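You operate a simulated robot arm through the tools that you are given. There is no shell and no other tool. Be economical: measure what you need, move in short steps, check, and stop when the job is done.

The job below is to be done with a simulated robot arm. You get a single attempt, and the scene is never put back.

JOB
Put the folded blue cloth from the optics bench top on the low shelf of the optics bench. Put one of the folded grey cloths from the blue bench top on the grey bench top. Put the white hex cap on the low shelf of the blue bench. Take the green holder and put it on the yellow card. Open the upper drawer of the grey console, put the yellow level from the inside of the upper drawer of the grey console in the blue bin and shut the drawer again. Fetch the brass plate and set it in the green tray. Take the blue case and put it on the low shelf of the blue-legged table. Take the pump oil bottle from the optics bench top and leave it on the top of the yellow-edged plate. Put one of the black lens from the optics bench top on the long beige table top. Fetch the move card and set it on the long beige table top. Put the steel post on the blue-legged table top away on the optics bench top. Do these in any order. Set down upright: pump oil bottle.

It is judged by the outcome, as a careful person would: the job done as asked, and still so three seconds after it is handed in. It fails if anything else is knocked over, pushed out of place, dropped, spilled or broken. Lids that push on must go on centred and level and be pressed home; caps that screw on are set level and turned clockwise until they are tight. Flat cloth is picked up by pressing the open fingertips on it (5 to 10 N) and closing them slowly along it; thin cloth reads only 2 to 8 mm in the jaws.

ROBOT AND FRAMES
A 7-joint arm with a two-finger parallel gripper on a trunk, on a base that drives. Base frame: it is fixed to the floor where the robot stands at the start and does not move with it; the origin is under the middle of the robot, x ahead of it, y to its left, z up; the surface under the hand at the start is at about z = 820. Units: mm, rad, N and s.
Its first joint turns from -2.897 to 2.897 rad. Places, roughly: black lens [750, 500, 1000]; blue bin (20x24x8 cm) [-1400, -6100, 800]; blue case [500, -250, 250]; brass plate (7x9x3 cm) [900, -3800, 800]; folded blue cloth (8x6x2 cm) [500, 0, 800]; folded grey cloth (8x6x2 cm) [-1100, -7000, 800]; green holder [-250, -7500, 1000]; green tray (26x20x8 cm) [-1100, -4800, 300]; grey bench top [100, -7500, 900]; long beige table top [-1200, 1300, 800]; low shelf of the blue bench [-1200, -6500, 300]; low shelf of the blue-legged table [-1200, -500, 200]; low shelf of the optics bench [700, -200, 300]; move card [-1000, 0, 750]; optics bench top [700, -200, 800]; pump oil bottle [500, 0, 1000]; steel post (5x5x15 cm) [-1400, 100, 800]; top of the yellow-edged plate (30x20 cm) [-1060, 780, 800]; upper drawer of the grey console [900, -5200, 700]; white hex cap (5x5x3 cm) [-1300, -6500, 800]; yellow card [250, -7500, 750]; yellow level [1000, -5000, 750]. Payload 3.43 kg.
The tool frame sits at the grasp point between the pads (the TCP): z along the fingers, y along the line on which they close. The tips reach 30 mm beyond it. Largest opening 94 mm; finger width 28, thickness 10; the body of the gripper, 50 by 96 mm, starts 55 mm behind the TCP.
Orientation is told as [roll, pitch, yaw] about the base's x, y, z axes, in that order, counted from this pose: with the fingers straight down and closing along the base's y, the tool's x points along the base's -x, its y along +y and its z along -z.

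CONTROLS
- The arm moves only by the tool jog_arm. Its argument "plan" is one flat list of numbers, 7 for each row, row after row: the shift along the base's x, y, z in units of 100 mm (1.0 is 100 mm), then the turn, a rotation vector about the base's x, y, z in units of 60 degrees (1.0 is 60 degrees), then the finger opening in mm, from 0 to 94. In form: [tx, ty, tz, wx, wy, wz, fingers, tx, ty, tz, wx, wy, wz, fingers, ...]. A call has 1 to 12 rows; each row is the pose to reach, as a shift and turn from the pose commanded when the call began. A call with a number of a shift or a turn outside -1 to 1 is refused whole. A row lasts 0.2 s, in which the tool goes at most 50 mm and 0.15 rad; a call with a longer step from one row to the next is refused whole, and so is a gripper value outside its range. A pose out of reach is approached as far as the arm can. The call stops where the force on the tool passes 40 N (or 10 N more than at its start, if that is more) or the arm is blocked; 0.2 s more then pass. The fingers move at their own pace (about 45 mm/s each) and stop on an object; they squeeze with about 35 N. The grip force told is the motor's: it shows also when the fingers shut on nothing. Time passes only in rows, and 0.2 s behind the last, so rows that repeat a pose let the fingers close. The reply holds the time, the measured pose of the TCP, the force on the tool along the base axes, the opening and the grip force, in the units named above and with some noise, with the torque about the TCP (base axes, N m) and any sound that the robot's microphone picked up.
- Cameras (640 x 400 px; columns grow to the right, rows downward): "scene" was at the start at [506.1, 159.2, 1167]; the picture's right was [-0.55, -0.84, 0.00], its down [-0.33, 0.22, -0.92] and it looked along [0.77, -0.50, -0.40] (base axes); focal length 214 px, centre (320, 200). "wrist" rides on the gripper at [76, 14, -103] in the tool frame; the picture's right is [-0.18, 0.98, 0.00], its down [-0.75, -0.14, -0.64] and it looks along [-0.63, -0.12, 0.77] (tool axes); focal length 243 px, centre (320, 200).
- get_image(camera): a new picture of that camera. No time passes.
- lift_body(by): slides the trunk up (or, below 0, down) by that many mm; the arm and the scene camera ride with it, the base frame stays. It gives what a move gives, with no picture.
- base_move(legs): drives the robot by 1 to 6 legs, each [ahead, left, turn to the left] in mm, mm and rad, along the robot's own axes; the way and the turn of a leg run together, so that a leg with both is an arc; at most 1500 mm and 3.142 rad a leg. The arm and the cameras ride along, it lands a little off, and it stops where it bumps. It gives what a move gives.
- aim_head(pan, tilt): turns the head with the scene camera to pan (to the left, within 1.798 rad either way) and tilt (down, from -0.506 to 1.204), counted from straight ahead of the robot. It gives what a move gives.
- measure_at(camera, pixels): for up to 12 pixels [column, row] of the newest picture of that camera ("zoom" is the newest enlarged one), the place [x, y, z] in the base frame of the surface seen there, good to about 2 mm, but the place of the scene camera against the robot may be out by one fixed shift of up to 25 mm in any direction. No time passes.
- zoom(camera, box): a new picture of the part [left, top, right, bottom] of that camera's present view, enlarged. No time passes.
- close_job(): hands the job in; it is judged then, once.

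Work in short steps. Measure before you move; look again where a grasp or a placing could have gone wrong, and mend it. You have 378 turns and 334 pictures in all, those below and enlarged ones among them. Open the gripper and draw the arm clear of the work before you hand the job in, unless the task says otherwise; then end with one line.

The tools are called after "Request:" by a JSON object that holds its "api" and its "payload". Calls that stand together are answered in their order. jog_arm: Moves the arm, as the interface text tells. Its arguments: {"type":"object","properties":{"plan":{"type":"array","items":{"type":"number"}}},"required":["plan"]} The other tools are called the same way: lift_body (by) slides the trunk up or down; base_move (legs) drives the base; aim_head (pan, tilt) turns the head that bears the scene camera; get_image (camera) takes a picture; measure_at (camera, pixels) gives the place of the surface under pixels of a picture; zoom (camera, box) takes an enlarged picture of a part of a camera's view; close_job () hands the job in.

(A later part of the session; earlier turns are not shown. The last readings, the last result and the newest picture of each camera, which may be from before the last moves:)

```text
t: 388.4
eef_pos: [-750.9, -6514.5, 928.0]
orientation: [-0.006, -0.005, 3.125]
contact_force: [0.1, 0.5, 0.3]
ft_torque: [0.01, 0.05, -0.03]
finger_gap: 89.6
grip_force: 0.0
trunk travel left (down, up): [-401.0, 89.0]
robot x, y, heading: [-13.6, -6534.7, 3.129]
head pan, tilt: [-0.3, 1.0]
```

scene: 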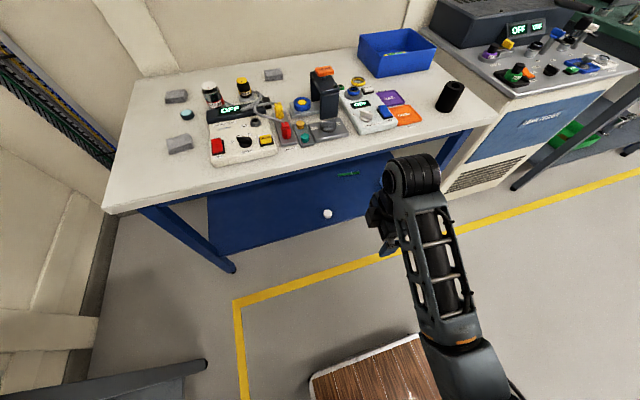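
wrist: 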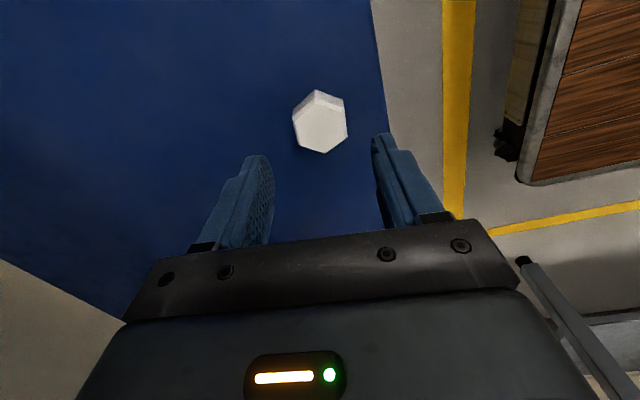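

Free again. Raise a bit more, strafe left 230 mm and look at the grey cloth.

Request:
{"api": "jog_arm", "payload": {"plan": [0, 0, 0.4, 0, 0, 0, 94, 0, 0, 0.6, 0.006, 0.005, 0, 94]}}

Request:
{"api": "base_move", "payload": {"legs": [[150, 230, 0]]}}

Request:
{"api": "aim_head", "payload": {"pan": 0.4, "tilt": 0.7}}

Request:
{"api": "get_image", "payload": {"camera": "scene"}}

Request:
{"api": "get_image", "payload": {"camera": "wrist"}}

```text
t: 389.0
eef_pos: [-750.2, -6515.9, 987.4]
orientation: [-0.012, -0.01, 3.126]
contact_force: [0.1, -0.3, 0.5]
ft_torque: [-0.02, 0.0, -0.05]
finger_gap: 93.9
grip_force: 0.1
trunk travel left (down, up): [-401.0, 89.0]
robot x, y, heading: [-18.7, -6530.2, 3.127]
head pan, tilt: [-0.3, 1.0]
```

```text
t: 390.9
eef_pos: [-902.5, -6744.6, 988.0]
orientation: [-0.014, -0.009, 3.127]
contact_force: [-1.1, -0.4, 0.3]
ft_torque: [-0.01, -0.04, 0.0]
finger_gap: 94.2
grip_force: 0.1
trunk travel left (down, up): [-401.0, 89.0]
robot x, y, heading: [-167.7, -6760.2, 3.129]
head pan, tilt: [-0.3, 1.0]
```

```text
t: 392.0
eef_pos: [-902.5, -6744.6, 987.7]
orientation: [-0.013, -0.009, 3.128]
contact_force: [-0.3, 0.1, -0.3]
ft_torque: [-0.01, -0.01, 0.01]
finger_gap: 94.2
grip_force: 0.0
trunk travel left (down, up): [-401.0, 89.0]
robot x, y, heading: [-170.4, -6758.8, 3.132]
head pan, tilt: [0.4, 0.7]
```

```text
195 pictures are left
```

scene: 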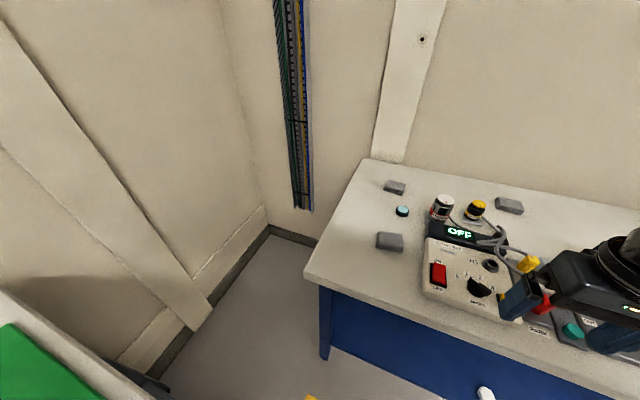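

```text
194 pictures are left
```

wrist: 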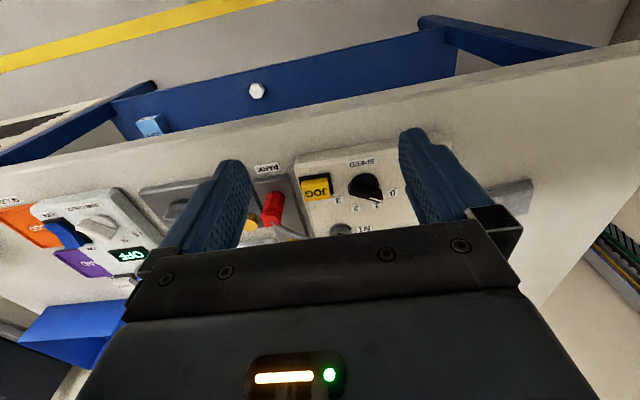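

Request:
{"api": "zoom", "payload": {"camera": "scene", "box": [340, 160, 480, 280]}}

Request:
{"api": "measure_at", "payload": {"camera": "scene", "pixels": [[390, 238], [60, 330], [10, 300], [110, 375], [30, 380], [310, 275], [440, 205], [402, 211]]}}

Request:
{"api": "measure_at", "payload": {"camera": "wrist", "pixels": [[515, 190], [530, 182], [500, 205]]}}

```text
3.33 times, centred on (410, 220) of scene
```

zoom: 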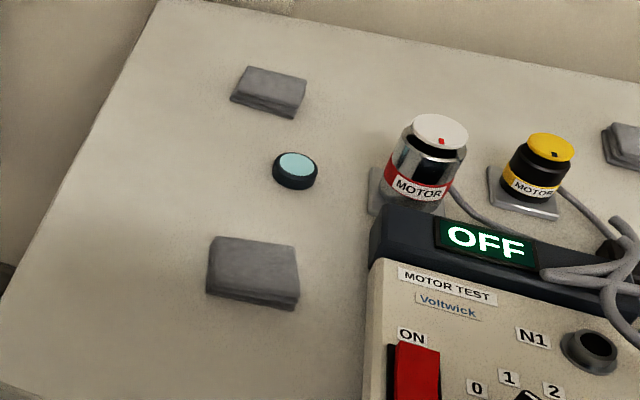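

```text
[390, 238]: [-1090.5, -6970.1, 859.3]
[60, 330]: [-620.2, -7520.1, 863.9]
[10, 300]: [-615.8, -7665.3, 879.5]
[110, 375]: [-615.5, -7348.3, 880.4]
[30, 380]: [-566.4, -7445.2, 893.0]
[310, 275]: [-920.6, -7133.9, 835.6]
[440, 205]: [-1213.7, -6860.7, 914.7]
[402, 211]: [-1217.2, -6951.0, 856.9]
```

```text
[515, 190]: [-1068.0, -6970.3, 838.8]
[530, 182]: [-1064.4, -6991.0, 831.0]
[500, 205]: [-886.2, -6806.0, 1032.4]
```

Cloth ≈(-1090,-6968). Move forward 187, left 80, and extend the arm left 140 mm above it.

Request:
{"api": "base_move", "payload": {"legs": [[187, 80, 0]]}}

Request:
{"api": "jog_arm", "payload": {"plan": [0, -0.45, 0, -0.012, -0.009, 0, 94, 0, -0.9, 0, -0.012, -0.009, 0, 94]}}

Request:
{"api": "jog_arm", "payload": {"plan": [0, -0.45, 0, 0, 0, 0, 94, 0, -0.5, -0.4, 0, 0, 0, 94]}}

Request:
{"api": "get_image", "payload": {"camera": "wrist"}}

```text
t: 393.6
eef_pos: [-1088.7, -6820.7, 987.3]
orientation: [-0.012, -0.01, 3.126]
contact_force: [0.6, -0.6, 0.4]
ft_torque: [0.01, 0.0, -0.02]
finger_gap: 94.2
grip_force: 0.1
trunk travel left (down, up): [-401.0, 89.0]
robot x, y, heading: [-357.8, -6832.4, 3.129]
head pan, tilt: [0.4, 0.7]
```

```text
t: 394.2
eef_pos: [-1090.4, -6908.7, 987.0]
orientation: [0.001, 0.001, 3.125]
contact_force: [-1.0, -0.5, -0.7]
ft_torque: [0.01, 0.0, 0.05]
finger_gap: 93.9
grip_force: 0.0
trunk travel left (down, up): [-401.0, 89.0]
robot x, y, heading: [-356.4, -6837.1, 3.122]
head pan, tilt: [0.4, 0.7]
```

```text
t: 394.8
eef_pos: [-1089.5, -6960.4, 946.6]
orientation: [0.0, 0.0, 3.126]
contact_force: [-0.6, 0.6, 0.8]
ft_torque: [-0.03, 0.01, -0.01]
finger_gap: 93.9
grip_force: 0.0
trunk travel left (down, up): [-401.0, 89.0]
robot x, y, heading: [-357.9, -6830.6, 3.13]
head pan, tilt: [0.4, 0.7]
```

```text
192 pictures are left
```

wrist: 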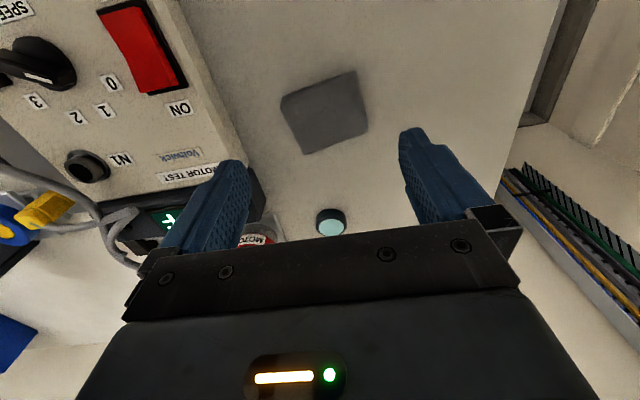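

Request:
{"api": "measure_at", "payload": {"camera": "wrist", "pixels": [[283, 103], [352, 75], [366, 128], [304, 153], [322, 113], [245, 165], [215, 80], [180, 10], [262, 215]]}}

```text
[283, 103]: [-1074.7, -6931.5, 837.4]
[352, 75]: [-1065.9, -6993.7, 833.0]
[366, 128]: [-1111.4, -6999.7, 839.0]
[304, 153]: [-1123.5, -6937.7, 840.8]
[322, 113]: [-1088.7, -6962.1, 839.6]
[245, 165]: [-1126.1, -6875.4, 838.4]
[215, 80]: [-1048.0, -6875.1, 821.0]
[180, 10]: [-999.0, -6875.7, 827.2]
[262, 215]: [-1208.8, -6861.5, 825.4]
```

Cloth centre (-1094,-6966), rotated ~9°. Align and descend to z≈853, then close.

Request:
{"api": "jog_arm", "payload": {"plan": [-0.045, -0.055, 0, 0, 0, 0.13, 94, -0.045, -0.055, -0.4, 0, 0, 0.155, 94, -0.045, -0.055, -0.8, 0, 0, 0.155, 94, -0.045, -0.055, -0.935, 0, 0, 0.155, 94, -0.045, -0.055, -0.935, 0, 0, 0.155, 60, -0.045, -0.055, -0.935, 0, 0, 0.155, 40, -0.045, -0.055, -0.935, 0, 0, 0.155, 0, -0.045, -0.055, -0.935, 0, 0, 0.155, 0]}}

Request:
{"api": "jog_arm", "payload": {"plan": [0, 0, 0.45, 0, 0, 0, 0, 0, 0, 0.95, 0, 0, 0, 0]}}

Request:
{"api": "get_image", "payload": {"camera": "wrist"}}

```text
t: 396.6
eef_pos: [-1094.0, -6966.4, 853.0]
orientation: [0.0, 0.002, -2.993]
contact_force: [0.4, 0.3, -0.1]
ft_torque: [-0.04, -0.01, 0.01]
finger_gap: 68.7
grip_force: 34.5
trunk travel left (down, up): [-401.0, 89.0]
robot x, y, heading: [-355.0, -6837.6, 3.132]
head pan, tilt: [0.4, 0.7]
```

```text
t: 397.2
eef_pos: [-1092.9, -6965.6, 950.6]
orientation: [-0.002, 0.003, -2.994]
contact_force: [0.2, -0.2, -0.1]
ft_torque: [0.0, -0.01, 0.01]
finger_gap: 68.6
grip_force: 35.0
trunk travel left (down, up): [-401.0, 89.0]
robot x, y, heading: [-353.9, -6834.3, 3.127]
head pan, tilt: [0.4, 0.7]
```

```text
191 pictures are left
```

wrist: 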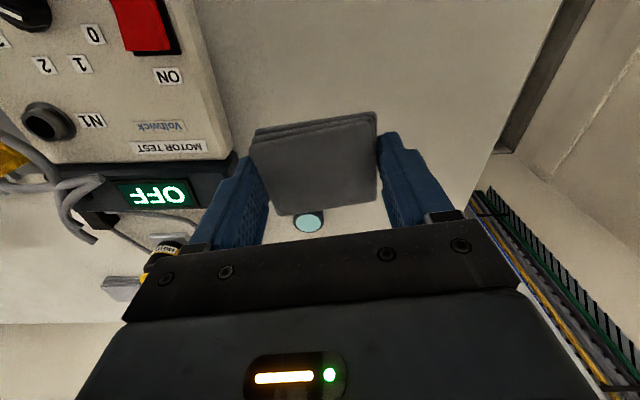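

Cloth held. Raise 85 mm, back off toward mid-floor and turn to face the grey bench.

Request:
{"api": "lift_body", "payload": {"by": 85}}

Request:
{"api": "base_move", "payload": {"legs": [[-330, 0, 0], [0, -350, 0], [0, 0, 1.5708]]}}

Request:
{"api": "aim_head", "payload": {"pan": 0.1, "tilt": 0.5}}

Request:
{"api": "get_image", "payload": {"camera": "scene"}}

Request:
{"api": "get_image", "payload": {"camera": "wrist"}}

```text
t: 398.4
eef_pos: [-1094.6, -6965.8, 1034.1]
orientation: [-0.001, 0.0, -2.994]
contact_force: [-1.2, -0.1, -0.9]
ft_torque: [-0.02, 0.04, -0.01]
finger_gap: 68.1
grip_force: 34.6
trunk travel left (down, up): [-486.0, 4.0]
robot x, y, heading: [-357.2, -6833.7, 3.128]
head pan, tilt: [0.4, 0.7]
```

```text
t: 406.3
eef_pos: [102.9, -7236.8, 1035.1]
orientation: [0.001, 0.0, -1.446]
contact_force: [-0.2, -0.3, 0.1]
ft_torque: [0.03, -0.01, 0.01]
finger_gap: 68.3
grip_force: 35.3
trunk travel left (down, up): [-486.0, 4.0]
robot x, y, heading: [-13.9, -6497.8, -1.604]
head pan, tilt: [0.4, 0.7]
```

```text
t: 407.1
eef_pos: [102.1, -7237.1, 1035.0]
orientation: [0.001, -0.001, -1.446]
contact_force: [0.1, -0.6, 0.8]
ft_torque: [0.01, -0.02, -0.05]
finger_gap: 68.6
grip_force: 34.8
trunk travel left (down, up): [-486.0, 4.0]
robot x, y, heading: [-10.9, -6491.0, -1.605]
head pan, tilt: [0.099, 0.499]
```

```text
190 pictures are left
```

scene: 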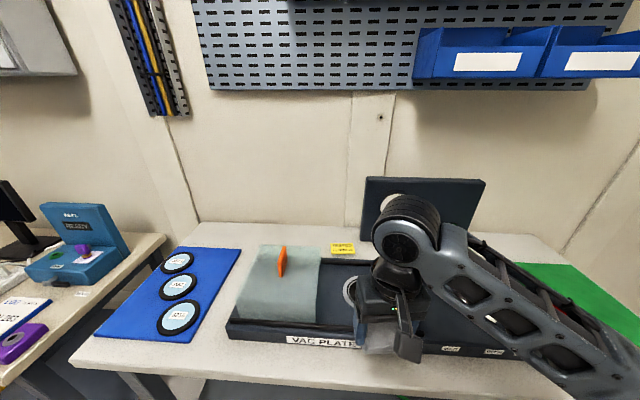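

```text
189 pictures are left
```

wrist: 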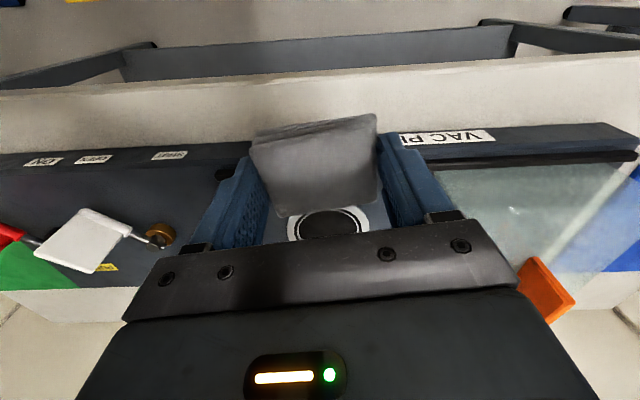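

I measure the grey bench's free areas: front strip, gap between blue mat and vac plate, the yellow card.

Request:
{"api": "measure_at", "payload": {"camera": "scene", "pixels": [[150, 350], [230, 345], [235, 300], [240, 260], [190, 240], [228, 325], [150, 338], [343, 247], [270, 365], [290, 235], [213, 310]]}}

Request:
{"api": "measure_at", "payload": {"camera": "wrist", "pixels": [[300, 75], [300, 115], [430, 70], [560, 100], [100, 110], [130, 155], [636, 140]]}}

Request:
{"api": "zoom", "payload": {"camera": "scene", "box": [220, 180, 500, 355]}}

```text
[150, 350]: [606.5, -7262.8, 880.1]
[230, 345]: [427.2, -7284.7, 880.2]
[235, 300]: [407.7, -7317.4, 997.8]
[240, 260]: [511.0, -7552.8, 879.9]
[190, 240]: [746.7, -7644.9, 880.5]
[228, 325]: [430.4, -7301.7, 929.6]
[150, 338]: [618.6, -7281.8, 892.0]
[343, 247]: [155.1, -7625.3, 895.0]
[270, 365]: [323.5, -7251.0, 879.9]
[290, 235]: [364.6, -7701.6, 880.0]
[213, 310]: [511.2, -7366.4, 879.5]
```

```text
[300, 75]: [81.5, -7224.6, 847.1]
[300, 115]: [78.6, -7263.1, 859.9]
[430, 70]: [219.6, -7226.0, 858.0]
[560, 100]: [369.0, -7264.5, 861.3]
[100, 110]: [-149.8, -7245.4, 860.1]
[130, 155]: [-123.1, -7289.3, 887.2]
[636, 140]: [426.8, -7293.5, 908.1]
```

```text
2.29 times, centred on (360, 268) of scene
```

zoom: 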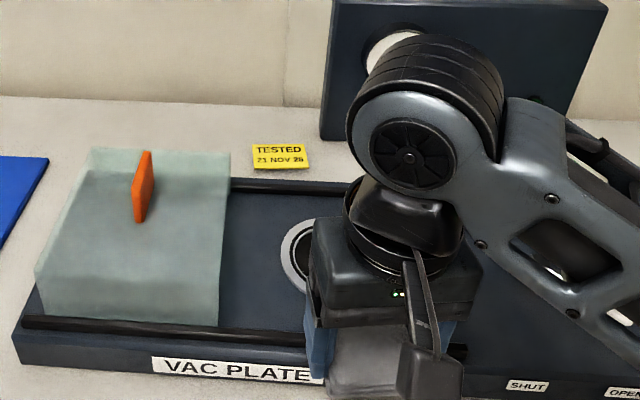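

Bench top z=860; free gap between vac plate (x≤440) and blue mat (x≥~575) around (508,-7372). I check the mat edge after moving there.

Request:
{"api": "base_move", "payload": {"legs": [[0, 0, 0.034], [0, 380, 0]]}}

Request:
{"api": "get_image", "payload": {"camera": "wrist"}}

Request:
{"api": "get_image", "payload": {"camera": "scene"}}

```text
t: 409.9
eef_pos: [505.5, -7232.5, 1035.8]
orientation: [0.0, -0.001, -1.412]
contact_force: [-0.2, -0.4, -1.0]
ft_torque: [-0.02, 0.0, 0.02]
finger_gap: 68.4
grip_force: 34.8
trunk travel left (down, up): [-486.0, 4.0]
robot x, y, heading: [367.3, -6493.7, -1.571]
head pan, tilt: [0.099, 0.499]
```

```text
187 pictures are left
```

wrist: 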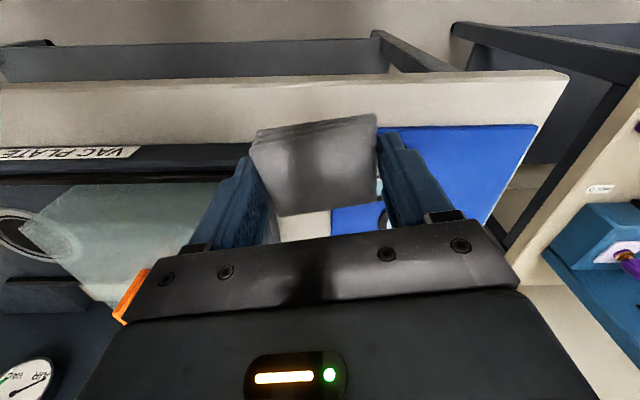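

```text
186 pictures are left
```

scene: 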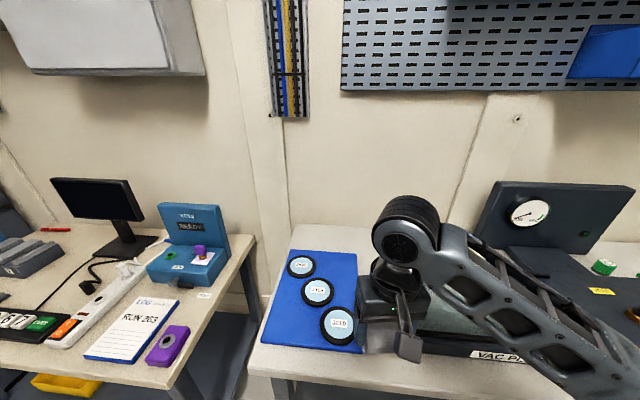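

Request:
{"api": "measure_at", "payload": {"camera": "wrist", "pixels": [[333, 228], [380, 200], [295, 230], [275, 232], [430, 128], [240, 140], [400, 100], [240, 150]]}}

Request:
{"api": "measure_at", "payload": {"camera": "scene", "pixels": [[358, 255], [362, 350], [350, 252], [375, 240], [372, 365], [266, 347], [290, 252]]}}

```text
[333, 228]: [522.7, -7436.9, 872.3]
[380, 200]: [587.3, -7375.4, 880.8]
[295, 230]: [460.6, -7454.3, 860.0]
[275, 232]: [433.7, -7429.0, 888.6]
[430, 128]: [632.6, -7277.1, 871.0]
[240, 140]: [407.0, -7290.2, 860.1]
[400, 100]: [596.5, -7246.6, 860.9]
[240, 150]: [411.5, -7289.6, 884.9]
```

```text
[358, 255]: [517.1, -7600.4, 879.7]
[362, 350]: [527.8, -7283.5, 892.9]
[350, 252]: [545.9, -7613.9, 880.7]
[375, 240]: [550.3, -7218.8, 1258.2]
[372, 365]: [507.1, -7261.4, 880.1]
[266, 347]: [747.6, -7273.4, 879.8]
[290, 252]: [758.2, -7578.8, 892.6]
```

The gap is too narrow (≈433–520). The rear strip (y≈-7600..-7760, x≈480) is free. I drive 300 forward and check with the wrist camera.

Request:
{"api": "base_move", "payload": {"legs": [[300, 0, 0]]}}

Request:
{"api": "get_image", "payload": {"camera": "wrist"}}

Request:
{"api": "get_image", "payload": {"camera": "scene"}}

```text
t: 411.9
eef_pos: [505.3, -7532.6, 1036.0]
orientation: [0.0, -0.001, -1.411]
contact_force: [0.2, -0.3, -0.8]
ft_torque: [0.02, 0.01, -0.04]
finger_gap: 68.3
grip_force: 34.8
trunk travel left (down, up): [-486.0, 4.0]
robot x, y, heading: [364.2, -6793.6, -1.572]
head pan, tilt: [0.099, 0.499]
```

```text
185 pictures are left
```

wrist: 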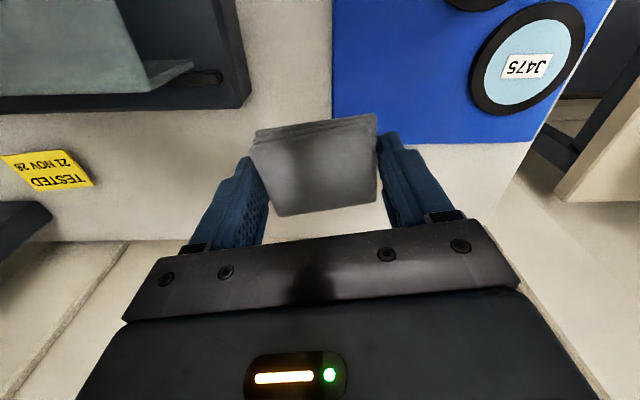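

```text
184 pictures are left
```

scene: 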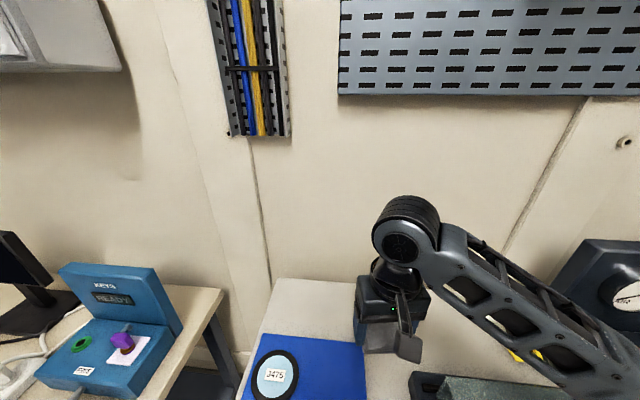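

Request:
{"api": "measure_at", "payload": {"camera": "wrist", "pixels": [[250, 100], [335, 138], [500, 142], [150, 240], [220, 120], [470, 190], [90, 180], [130, 225]]}}

```text
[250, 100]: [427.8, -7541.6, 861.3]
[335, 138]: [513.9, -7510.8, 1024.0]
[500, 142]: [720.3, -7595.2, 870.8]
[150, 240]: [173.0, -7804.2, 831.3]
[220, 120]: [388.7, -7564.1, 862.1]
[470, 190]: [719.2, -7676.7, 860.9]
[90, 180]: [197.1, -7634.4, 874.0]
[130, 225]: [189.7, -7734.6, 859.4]
```

Free rear area confirmed (mat back y≈-7595, table back ≈-7750). Move to (470,-7668) and lower.

Request:
{"api": "jog_arm", "payload": {"plan": [-0.15, -0.45, 0, 0, 0, 0, 0, -0.3, -0.9, 0, 0, 0, 0, 0]}}

Request:
{"api": "jog_arm", "payload": {"plan": [-0.05, -0.45, 0, 0, 0, 0, 0]}}

Request:
{"api": "jog_arm", "payload": {"plan": [0, 0, -0.45, 0, 0, 0, 0, 0, 0, -0.95, 0, 0, 0, 0]}}

Request:
{"api": "get_image", "payload": {"camera": "wrist"}}

Request:
{"api": "get_image", "payload": {"camera": "scene"}}

```text
t: 412.5
eef_pos: [474.5, -7623.0, 1035.7]
orientation: [0.0, 0.0, -1.413]
contact_force: [0.7, 0.4, 0.2]
ft_torque: [0.01, -0.01, 0.0]
finger_gap: 68.5
grip_force: 34.8
trunk travel left (down, up): [-486.0, 4.0]
robot x, y, heading: [366.5, -6795.2, -1.573]
head pan, tilt: [0.099, 0.499]
```

```text
t: 412.9
eef_pos: [469.2, -7669.0, 1036.3]
orientation: [0.001, 0.002, -1.413]
contact_force: [-0.1, -0.4, 0.2]
ft_torque: [-0.02, -0.02, 0.01]
finger_gap: 68.4
grip_force: 35.1
trunk travel left (down, up): [-486.0, 4.0]
robot x, y, heading: [366.1, -6795.8, -1.574]
head pan, tilt: [0.099, 0.499]
```

```text
t: 413.7
eef_pos: [434.6, -7699.4, 975.6]
orientation: [-0.02, -0.054, -1.443]
contact_force: [0.1, 0.3, -0.3]
ft_torque: [-0.02, 0.01, 0.01]
finger_gap: 68.4
grip_force: 34.6
trunk travel left (down, up): [-486.0, 4.0]
robot x, y, heading: [361.4, -6804.9, -1.589]
head pan, tilt: [0.099, 0.499]
stopped in row 2: the arm was blocked; the commanded pose is now the measured one
```

```text
183 pictures are left
```

wrist: 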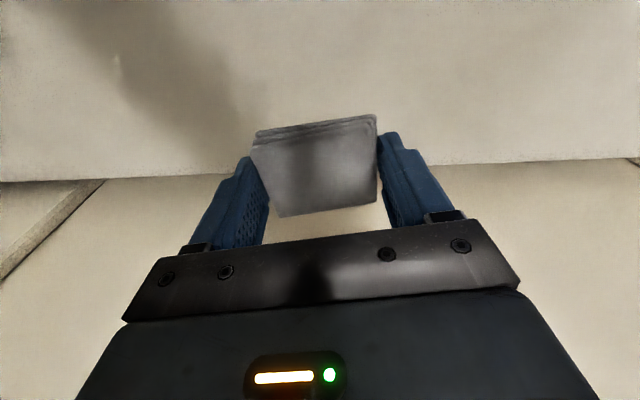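

```text
182 pictures are left
```

scene: 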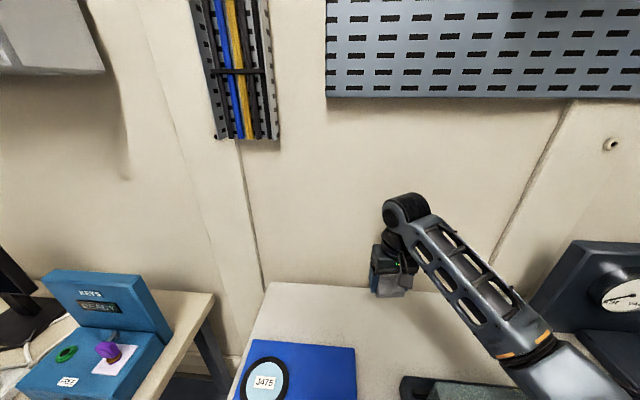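

The arm was blocked; I check for contact between forearm/elbow and the glass or panel.

Request:
{"api": "measure_at", "payload": {"camera": "scene", "pixels": [[520, 340], [540, 370], [600, 385], [480, 290], [410, 205], [450, 390], [620, 270], [600, 350]]}}

Request:
{"api": "aim_head", "payload": {"pan": -0.2, "tilt": 0.9}}

Request:
{"api": "get_image", "payload": {"camera": "scene"}}

```text
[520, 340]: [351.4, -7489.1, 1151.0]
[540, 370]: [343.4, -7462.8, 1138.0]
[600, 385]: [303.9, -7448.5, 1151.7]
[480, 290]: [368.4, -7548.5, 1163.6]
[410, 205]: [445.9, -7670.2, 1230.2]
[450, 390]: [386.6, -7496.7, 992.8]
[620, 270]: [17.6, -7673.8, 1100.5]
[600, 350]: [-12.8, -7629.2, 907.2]
```

```text
t: 414.6
eef_pos: [433.2, -7700.4, 972.4]
orientation: [-0.021, -0.052, -1.442]
contact_force: [0.8, -0.1, 0.7]
ft_torque: [0.0, -0.04, -0.02]
finger_gap: 68.4
grip_force: 34.9
trunk travel left (down, up): [-486.0, 4.0]
robot x, y, heading: [362.2, -6803.0, -1.588]
head pan, tilt: [-0.201, 0.901]
```

```text
181 pictures are left
```

scene: 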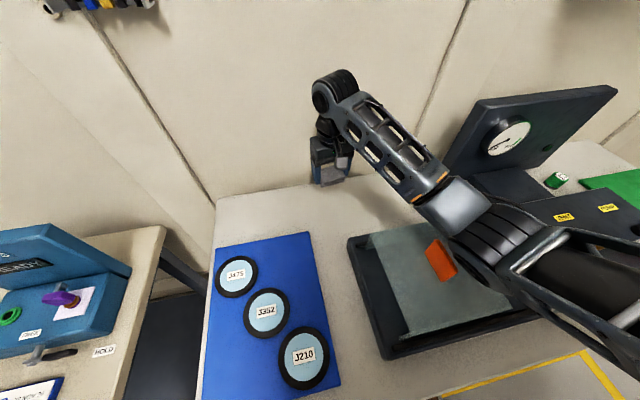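

The elbow is over the glass cover's orange handle — likely what it met. I raise the arm again and check the cover and neighbors.

Request:
{"api": "jog_arm", "payload": {"plan": [0.1, 0.1, 0.4, 0, 0, 0, 0, 0.2, 0.2, 0.75, 0, 0, 0, 0]}}

Request:
{"api": "get_image", "payload": {"camera": "scene"}}

Request:
{"api": "measure_at", "payload": {"camera": "scene", "pixels": [[435, 240], [445, 275], [375, 240], [410, 330], [355, 245], [388, 352], [165, 230], [110, 360], [560, 180], [480, 250]]}}

```text
t: 415.2
eef_pos: [476.0, -7674.5, 1034.4]
orientation: [-0.016, -0.033, -1.426]
contact_force: [-0.3, 0.2, -1.6]
ft_torque: [0.03, -0.03, 0.0]
finger_gap: 68.6
grip_force: 34.8
trunk travel left (down, up): [-486.0, 4.0]
robot x, y, heading: [370.6, -6803.1, -1.582]
head pan, tilt: [-0.201, 0.901]
```

```text
180 pictures are left
```

scene: 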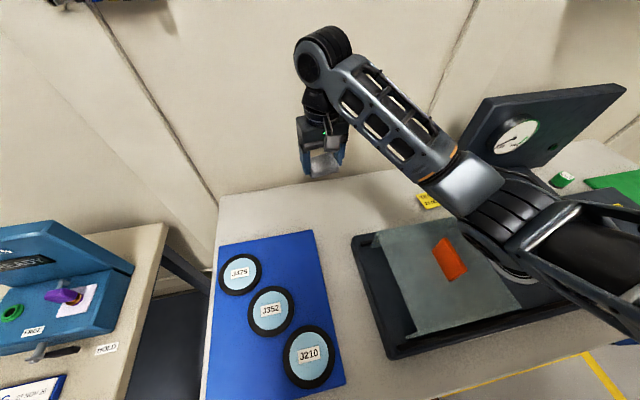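

```text
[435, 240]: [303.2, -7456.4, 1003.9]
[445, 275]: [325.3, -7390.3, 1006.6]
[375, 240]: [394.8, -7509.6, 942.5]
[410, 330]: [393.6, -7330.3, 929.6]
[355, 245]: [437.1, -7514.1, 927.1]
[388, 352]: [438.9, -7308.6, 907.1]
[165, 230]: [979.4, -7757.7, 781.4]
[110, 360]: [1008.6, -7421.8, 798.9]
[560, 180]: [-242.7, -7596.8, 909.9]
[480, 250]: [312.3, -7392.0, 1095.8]
```

I check whether the glass cover shifted, by zooming on its corners.

Request:
{"api": "zoom", "payload": {"camera": "scene", "box": [330, 200, 550, 370]}}

```text
2.35 times, centred on (440, 285) of scene
```

zoom: 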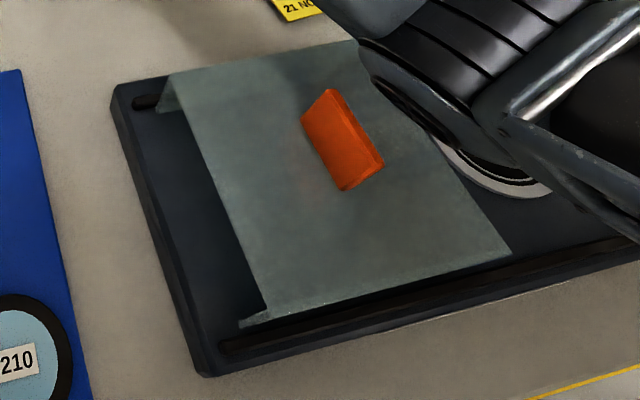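

Request:
{"api": "measure_at", "payload": {"camera": "zoom", "pixels": [[267, 305], [180, 85], [500, 250], [320, 120], [345, 170], [130, 100], [210, 370], [242, 322]]}}

```text
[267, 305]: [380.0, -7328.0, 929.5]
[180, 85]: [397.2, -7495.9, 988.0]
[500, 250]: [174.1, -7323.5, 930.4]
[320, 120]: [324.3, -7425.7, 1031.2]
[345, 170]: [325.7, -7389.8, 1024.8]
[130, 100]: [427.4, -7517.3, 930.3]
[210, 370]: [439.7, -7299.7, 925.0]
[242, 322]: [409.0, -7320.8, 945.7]
```

The cover hasn't moved (corner still ≈(408,-7320)). I shift the base 170 mm left so the elbow clears the cover, level the hand, and check.

Request:
{"api": "base_move", "payload": {"legs": [[0, 170, 0.01]]}}

Request:
{"api": "jog_arm", "payload": {"plan": [0, 0, 0, 0.0334, -0.0104, 0, 0]}}

Request:
{"api": "get_image", "payload": {"camera": "wrist"}}

Request:
{"api": "get_image", "payload": {"camera": "scene"}}

```text
t: 416.6
eef_pos: [642.5, -7677.9, 1038.1]
orientation: [-0.016, -0.035, -1.425]
contact_force: [0.6, 0.4, -0.7]
ft_torque: [0.02, -0.02, -0.01]
finger_gap: 68.4
grip_force: 34.9
trunk travel left (down, up): [-486.0, 4.0]
robot x, y, heading: [532.2, -6803.2, -1.575]
head pan, tilt: [-0.201, 0.901]
```

```text
t: 417.0
eef_pos: [642.8, -7678.4, 1039.5]
orientation: [0.0, -0.004, -1.425]
contact_force: [0.6, -0.2, -0.9]
ft_torque: [-0.04, 0.0, 0.01]
finger_gap: 68.5
grip_force: 34.6
trunk travel left (down, up): [-486.0, 4.0]
robot x, y, heading: [527.6, -6810.0, -1.574]
head pan, tilt: [-0.201, 0.901]
```

```text
178 pictures are left
```

wrist: 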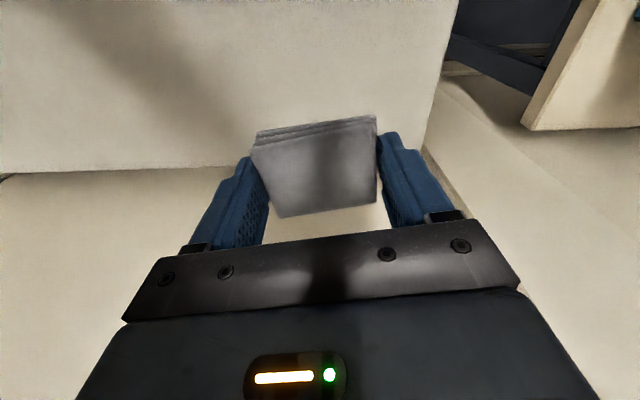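

```text
177 pictures are left
```

scene: 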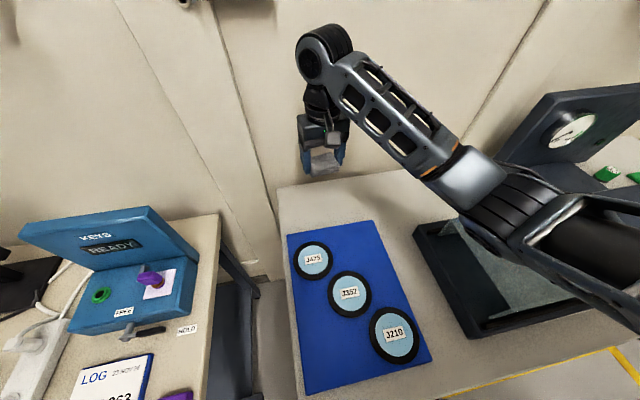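

Elbow is now clear of the cover. Lower in stages.

Request:
{"api": "jog_arm", "payload": {"plan": [0, 0.08, -0.45, 0, 0, 0, 0, 0, 0.08, -0.9, 0, 0, 0, 0]}}

Request:
{"api": "get_image", "payload": {"camera": "scene"}}

```text
t: 417.6
eef_pos: [642.6, -7669.3, 948.7]
orientation: [-0.001, -0.003, -1.425]
contact_force: [-0.3, -0.1, 0.2]
ft_torque: [-0.01, -0.01, -0.03]
finger_gap: 68.5
grip_force: 35.3
trunk travel left (down, up): [-486.0, 4.0]
robot x, y, heading: [526.8, -6806.0, -1.575]
head pan, tilt: [-0.201, 0.901]
```

```text
176 pictures are left
```

scene: 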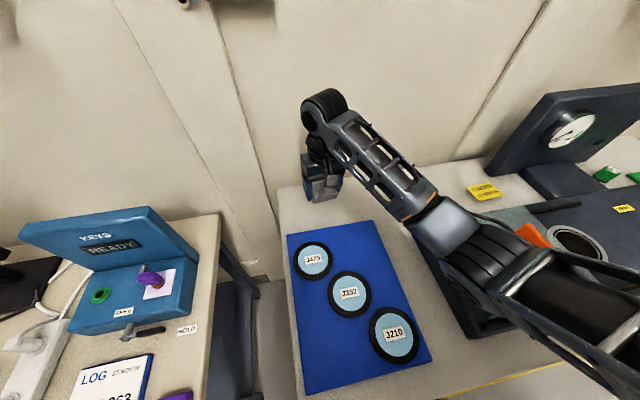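

Request:
{"api": "measure_at", "payload": {"camera": "scene", "pixels": [[470, 225], [480, 265], [440, 225], [510, 260], [535, 237], [560, 300]]}}

Request:
{"api": "jog_arm", "payload": {"plan": [0, 0, -0.3, 0, 0, 0, 0, 0, 0, -0.5, 0, 0, 0, 0]}}

```text
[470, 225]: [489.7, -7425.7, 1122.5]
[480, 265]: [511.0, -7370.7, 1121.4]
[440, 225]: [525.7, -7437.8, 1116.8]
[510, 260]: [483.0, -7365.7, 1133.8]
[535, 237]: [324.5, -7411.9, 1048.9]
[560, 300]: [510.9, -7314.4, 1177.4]
```

```text
t: 418.2
eef_pos: [642.6, -7669.1, 899.2]
orientation: [0.001, -0.004, -1.423]
contact_force: [-0.5, 0.4, 0.6]
ft_torque: [0.0, -0.01, -0.02]
finger_gap: 68.5
grip_force: 35.1
trunk travel left (down, up): [-486.0, 4.0]
robot x, y, heading: [528.4, -6808.8, -1.572]
head pan, tilt: [-0.201, 0.901]
```

Cloth bottom is ~5 mm above the bench. Lower to contact and release.

Request:
{"api": "jog_arm", "payload": {"plan": [0, 0, -0.03, 0, 0, 0, 0, 0, 0, -0.045, 0, 0, 0, 0, 0, 0, -0.045, 0, 0, 0, 80, 0, 0, -0.045, 0, 0, 0, 90, 0, 0, 0.3, 0, 0, 0, 90, 0, 0, 0.8, 0, 0, 0, 90]}}

Request:
{"api": "get_image", "payload": {"camera": "wrist"}}

```text
t: 419.6
eef_pos: [645.0, -7668.8, 980.6]
orientation: [-0.003, -0.002, -1.421]
contact_force: [0.3, -0.5, -1.0]
ft_torque: [0.0, 0.02, -0.04]
finger_gap: 89.8
grip_force: 0.1
trunk travel left (down, up): [-486.0, 4.0]
robot x, y, heading: [529.0, -6807.8, -1.574]
head pan, tilt: [-0.201, 0.901]
```

```text
175 pictures are left
```

wrist: 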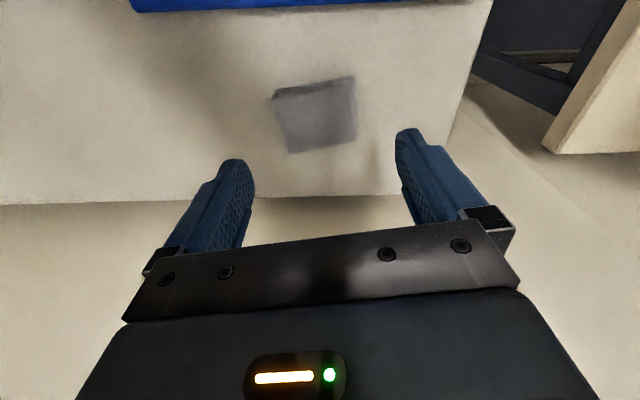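

Cloth placed. Now the green holder: raise, back off, and strafe right for a view of the right half.

Request:
{"api": "jog_arm", "payload": {"plan": [0, 0, 0.45, 0, 0, 0, 90, 0, 0, 0.7, 0, 0, 0, 90]}}

Request:
{"api": "base_move", "payload": {"legs": [[-320, 0, 0], [0, -700, 0]]}}

Request:
{"api": "aim_head", "payload": {"pan": 0.1, "tilt": 0.5}}

Request:
{"api": "get_image", "payload": {"camera": "scene"}}

```text
t: 420.2
eef_pos: [645.4, -7670.2, 1051.1]
orientation: [-0.001, -0.003, -1.425]
contact_force: [0.7, -0.8, -0.5]
ft_torque: [0.0, 0.05, -0.01]
finger_gap: 89.9
grip_force: 0.1
trunk travel left (down, up): [-486.0, 4.0]
robot x, y, heading: [531.7, -6811.3, -1.576]
head pan, tilt: [-0.201, 0.901]
```

```text
t: 425.8
eef_pos: [-58.2, -7342.7, 1050.9]
orientation: [0.0, -0.002, -1.428]
contact_force: [1.0, -0.3, 0.5]
ft_torque: [-0.01, -0.03, 0.02]
finger_gap: 90.0
grip_force: 0.0
trunk travel left (down, up): [-486.0, 4.0]
robot x, y, heading: [-170.6, -6482.3, -1.581]
head pan, tilt: [-0.201, 0.901]
```

```text
t: 426.7
eef_pos: [-58.9, -7343.9, 1050.1]
orientation: [0.0, -0.003, -1.428]
contact_force: [1.0, 0.6, 0.1]
ft_torque: [0.0, 0.01, 0.01]
finger_gap: 90.0
grip_force: 0.1
trunk travel left (down, up): [-486.0, 4.0]
robot x, y, heading: [-169.1, -6485.3, -1.577]
head pan, tilt: [0.099, 0.499]
```

```text
174 pictures are left
```

scene: 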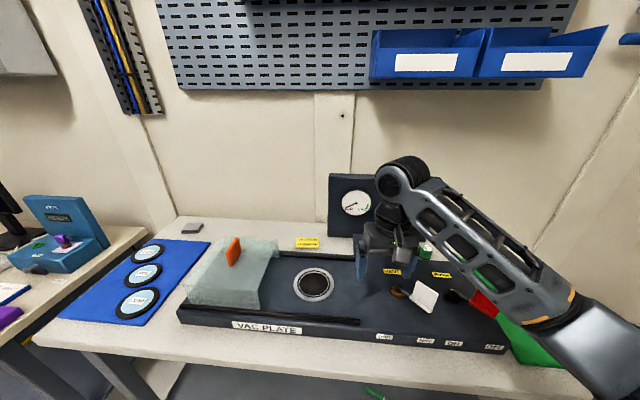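

The hand hides the spot; I strafe 330 mm further right and look back left.

Request:
{"api": "base_move", "payload": {"legs": [[0, -330, 0]]}}

Request:
{"api": "aim_head", "payload": {"pan": 0.4, "tilt": 0.6}}

Request:
{"api": "get_image", "payload": {"camera": "scene"}}

Request:
{"api": "zoom", "payload": {"camera": "scene", "box": [200, 180, 520, 380]}}

```text
t: 428.8
eef_pos: [-385.1, -7340.5, 1051.4]
orientation: [-0.002, -0.002, -1.426]
contact_force: [0.2, -0.8, -0.7]
ft_torque: [0.0, -0.02, 0.0]
finger_gap: 90.0
grip_force: 0.1
trunk travel left (down, up): [-486.0, 4.0]
robot x, y, heading: [-494.6, -6479.4, -1.578]
head pan, tilt: [0.099, 0.499]
```

```text
t: 429.6
eef_pos: [-385.7, -7340.5, 1051.8]
orientation: [0.001, -0.004, -1.427]
contact_force: [-0.9, -0.1, 0.8]
ft_torque: [0.02, 0.01, 0.0]
finger_gap: 90.2
grip_force: 0.2
trunk travel left (down, up): [-486.0, 4.0]
robot x, y, heading: [-500.1, -6480.8, -1.578]
head pan, tilt: [0.4, 0.6]
```

```text
173 pictures are left
```

scene: 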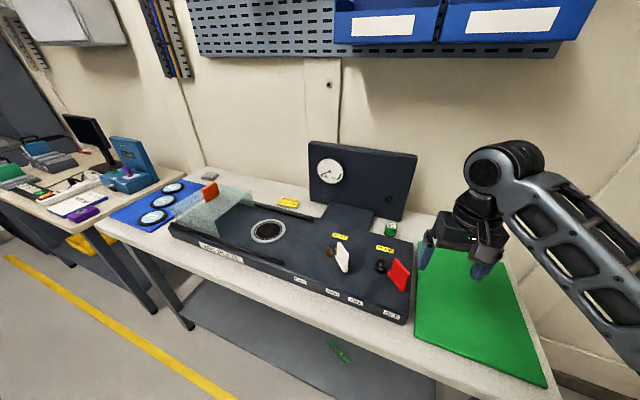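

```text
2.00 times, centred on (360, 280) of scene
```

zoom: 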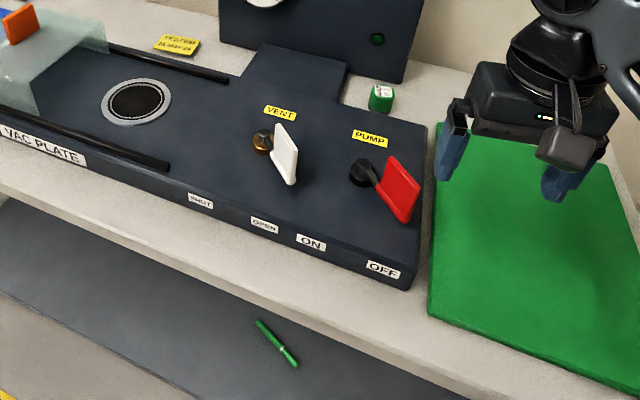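

Request:
{"api": "zoom", "payload": {"camera": "scene", "box": [350, 205, 430, 255]}}

Request:
{"api": "measure_at", "payload": {"camera": "zoom", "pixels": [[310, 170], [330, 150], [345, 190], [300, 205], [345, 225], [300, 150], [280, 190], [360, 165]]}}

Request:
{"api": "zoom", "payload": {"camera": "scene", "box": [250, 180, 350, 242]}}

```text
8.00 times, centred on (390, 230) of scene
```

zoom: 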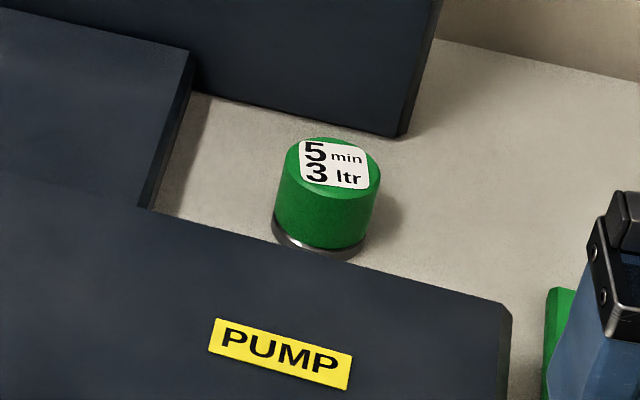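

```text
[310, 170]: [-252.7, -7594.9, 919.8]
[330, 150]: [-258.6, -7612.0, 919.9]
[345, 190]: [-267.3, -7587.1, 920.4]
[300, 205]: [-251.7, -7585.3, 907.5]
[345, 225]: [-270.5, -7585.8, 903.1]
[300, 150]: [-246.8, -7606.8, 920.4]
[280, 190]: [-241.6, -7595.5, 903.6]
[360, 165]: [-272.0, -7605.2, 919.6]
```

```text
6.40 times, centred on (300, 211) of scene
```

zoom: 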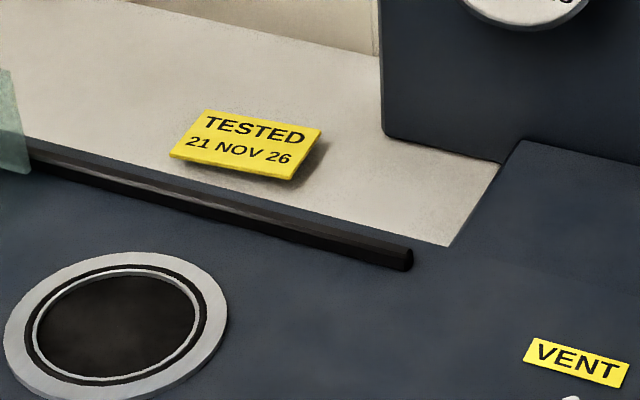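

The green holder is a cylinder at ≈(-258,-7597), top z≈900, with the gauge panel just behind. Measure the panel.

Request:
{"api": "measure_at", "payload": {"camera": "scene", "pixels": [[400, 215], [395, 190], [414, 158], [400, 158], [340, 200], [325, 145], [390, 230], [365, 190], [412, 180]]}}

Request:
{"api": "measure_at", "payload": {"camera": "zoom", "pixels": [[245, 145], [207, 112], [320, 130], [295, 178], [172, 155], [440, 225], [400, 130]]}}

```text
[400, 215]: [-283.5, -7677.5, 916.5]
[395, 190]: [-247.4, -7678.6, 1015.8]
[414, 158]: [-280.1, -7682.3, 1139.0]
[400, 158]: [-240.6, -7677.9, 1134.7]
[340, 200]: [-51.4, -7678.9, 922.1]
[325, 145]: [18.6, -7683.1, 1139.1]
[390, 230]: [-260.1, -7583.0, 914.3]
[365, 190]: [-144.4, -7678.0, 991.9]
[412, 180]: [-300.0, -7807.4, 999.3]
```

```text
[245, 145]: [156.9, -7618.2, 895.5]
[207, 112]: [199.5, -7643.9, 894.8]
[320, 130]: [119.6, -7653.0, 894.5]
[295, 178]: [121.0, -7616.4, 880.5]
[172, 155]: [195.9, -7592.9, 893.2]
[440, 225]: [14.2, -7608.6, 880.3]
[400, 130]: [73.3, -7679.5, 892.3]
```

Request:
{"api": "measure_at", "payload": {"camera": "scene", "pixels": [[338, 246], [342, 262], [345, 270], [393, 262], [400, 275], [404, 290], [332, 252], [380, 266]]}}

```text
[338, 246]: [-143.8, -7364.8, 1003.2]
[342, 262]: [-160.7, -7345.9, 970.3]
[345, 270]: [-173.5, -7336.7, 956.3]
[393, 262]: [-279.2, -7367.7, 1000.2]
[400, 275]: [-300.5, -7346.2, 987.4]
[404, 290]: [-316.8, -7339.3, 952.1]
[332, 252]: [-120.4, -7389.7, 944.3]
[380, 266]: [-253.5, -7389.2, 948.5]
```

Flags on the vac plate reach z≈980, so elbow placement matters. From the current lateral (axis x≈-500) the elbow stays over the green mat. I drive 255 forward, then jog +x over the holder.

Request:
{"api": "base_move", "payload": {"legs": [[255, 0, 0]]}}

Request:
{"api": "jog_arm", "payload": {"plan": [0.45, 0, 0, 0, 0, 0, 70, 0.9, 0, 0, 0, 0, 0, 70]}}

Request:
{"api": "get_image", "payload": {"camera": "wrist"}}

Request:
{"api": "get_image", "payload": {"camera": "scene"}}

```text
t: 431.5
eef_pos: [-387.6, -7591.0, 1050.5]
orientation: [0.0, -0.005, -1.426]
contact_force: [-0.4, -0.2, -0.5]
ft_torque: [0.0, -0.02, -0.01]
finger_gap: 89.9
grip_force: 0.1
trunk travel left (down, up): [-486.0, 4.0]
robot x, y, heading: [-499.3, -6728.6, -1.581]
head pan, tilt: [0.4, 0.6]
```

```text
t: 432.1
eef_pos: [-299.1, -7593.2, 1049.9]
orientation: [0.0, -0.003, -1.428]
contact_force: [-0.8, 0.1, 0.6]
ft_torque: [0.01, -0.06, 0.02]
finger_gap: 69.9
grip_force: 0.2
trunk travel left (down, up): [-486.0, 4.0]
robot x, y, heading: [-499.8, -6726.7, -1.574]
head pan, tilt: [0.4, 0.6]
```

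```text
169 pictures are left
```

wrist: 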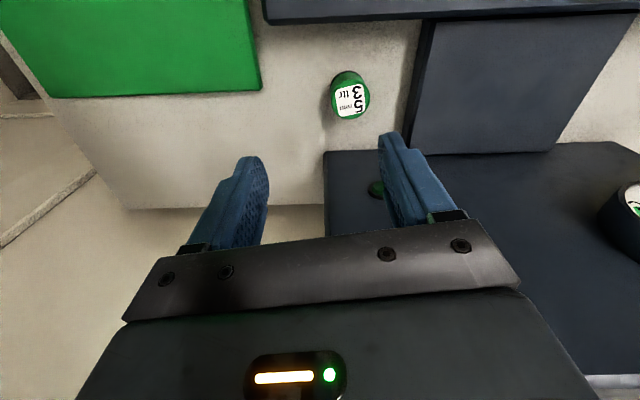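

```text
168 pictures are left
```

scene: 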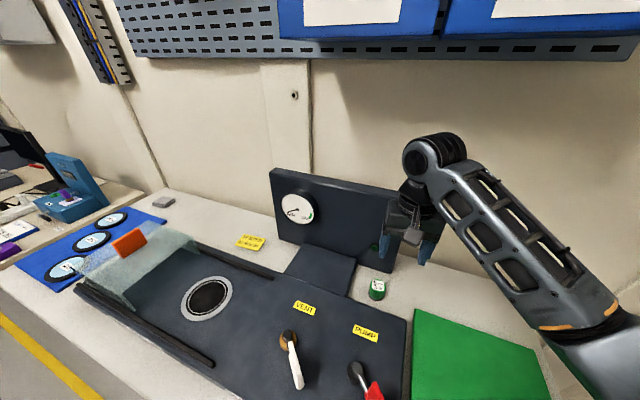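

Request:
{"api": "measure_at", "payload": {"camera": "wrist", "pixels": [[350, 100], [337, 92], [367, 95], [352, 115], [347, 78], [430, 140], [340, 155], [500, 150]]}}

```text
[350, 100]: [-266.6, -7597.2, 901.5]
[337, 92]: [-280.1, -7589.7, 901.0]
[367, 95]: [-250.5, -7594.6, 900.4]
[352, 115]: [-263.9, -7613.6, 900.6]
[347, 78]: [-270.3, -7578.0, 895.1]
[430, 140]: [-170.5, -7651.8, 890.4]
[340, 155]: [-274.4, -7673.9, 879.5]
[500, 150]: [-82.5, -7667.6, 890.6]
```

Holder centre (-265,-7596); panel front y≈-7672. Align and descend in two steps, looking in between.

Request:
{"api": "jog_arm", "payload": {"plan": [0.34, -0.02, 0, 0, 0, 0, 64, 0.34, -0.02, -0.45, 0, 0, 0, 64, 0.34, -0.02, -0.85, 0, 0, 0, 64]}}

Request:
{"api": "get_image", "payload": {"camera": "wrist"}}

Request:
{"api": "get_image", "payload": {"camera": "scene"}}

```text
t: 432.9
eef_pos: [-262.5, -7593.9, 966.0]
orientation: [0.0, -0.003, -1.423]
contact_force: [-0.7, -0.1, -0.2]
ft_torque: [-0.02, 0.01, 0.03]
finger_gap: 64.2
grip_force: 0.0
trunk travel left (down, up): [-486.0, 4.0]
robot x, y, heading: [-496.4, -6731.8, -1.574]
head pan, tilt: [0.4, 0.6]
```

```text
167 pictures are left
```

wrist: 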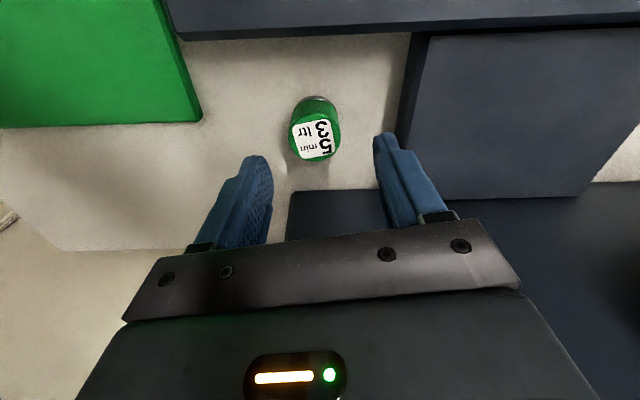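

```text
166 pictures are left
```

scene: 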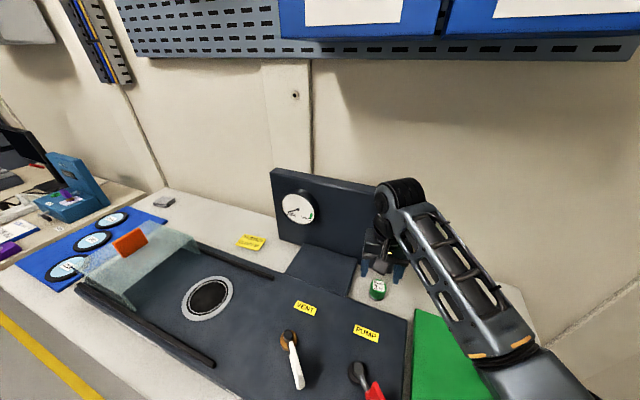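

Request:
{"api": "measure_at", "payload": {"camera": "wrist", "pixels": [[415, 60], [405, 110], [400, 85], [430, 80], [315, 142], [293, 135], [339, 130]]}}

```text
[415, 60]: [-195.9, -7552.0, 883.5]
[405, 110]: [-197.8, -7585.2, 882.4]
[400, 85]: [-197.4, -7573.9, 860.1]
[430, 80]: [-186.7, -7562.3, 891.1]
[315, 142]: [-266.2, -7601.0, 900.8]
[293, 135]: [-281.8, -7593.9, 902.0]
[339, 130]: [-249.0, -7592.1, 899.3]
```

Foot edge at x=-197 leaves ~29 mm. Descend to z≈894 with 58 mm opening and close.

Request:
{"api": "jog_arm", "payload": {"plan": [-0.03, -0.03, -0.35, 0, 0, 0, 58, -0.03, -0.03, -0.72, 0, 0, 0, 58, -0.03, -0.03, -0.72, 0, 0, 0, 40, -0.03, -0.03, -0.72, 0, 0, 0, 20, -0.03, -0.03, -0.72, 0, 0, 0, 0, -0.03, -0.03, -0.72, 0, 0, 0, 0]}}

Request:
{"api": "jog_arm", "payload": {"plan": [0, 0, 0.1, 0, 0, 0, 0, 0, 0, 0.5, 0, 0, 0, 0, 0, 0, 0.95, 0, 0, 0, 0]}}

Request:
{"api": "get_image", "payload": {"camera": "wrist"}}

```text
t: 434.3
eef_pos: [-266.8, -7596.4, 894.9]
orientation: [0.0, -0.001, -1.426]
contact_force: [-0.7, -0.5, -0.2]
ft_torque: [0.0, -0.01, 0.0]
finger_gap: 39.1
grip_force: 34.6
trunk travel left (down, up): [-486.0, 4.0]
robot x, y, heading: [-497.6, -6728.5, -1.579]
head pan, tilt: [0.4, 0.6]
```

```text
t: 435.1
eef_pos: [-267.0, -7598.5, 991.2]
orientation: [0.0, -0.002, -1.426]
contact_force: [-0.2, -0.6, -1.0]
ft_torque: [0.05, -0.03, -0.01]
finger_gap: 39.2
grip_force: 35.1
trunk travel left (down, up): [-486.0, 4.0]
robot x, y, heading: [-497.6, -6730.1, -1.579]
head pan, tilt: [0.4, 0.6]
```

```text
165 pictures are left
```

wrist: 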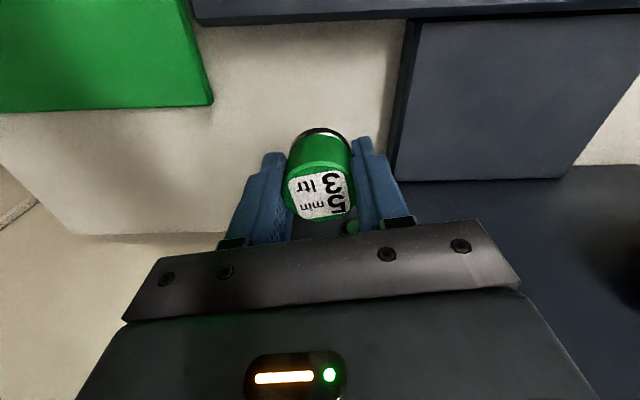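

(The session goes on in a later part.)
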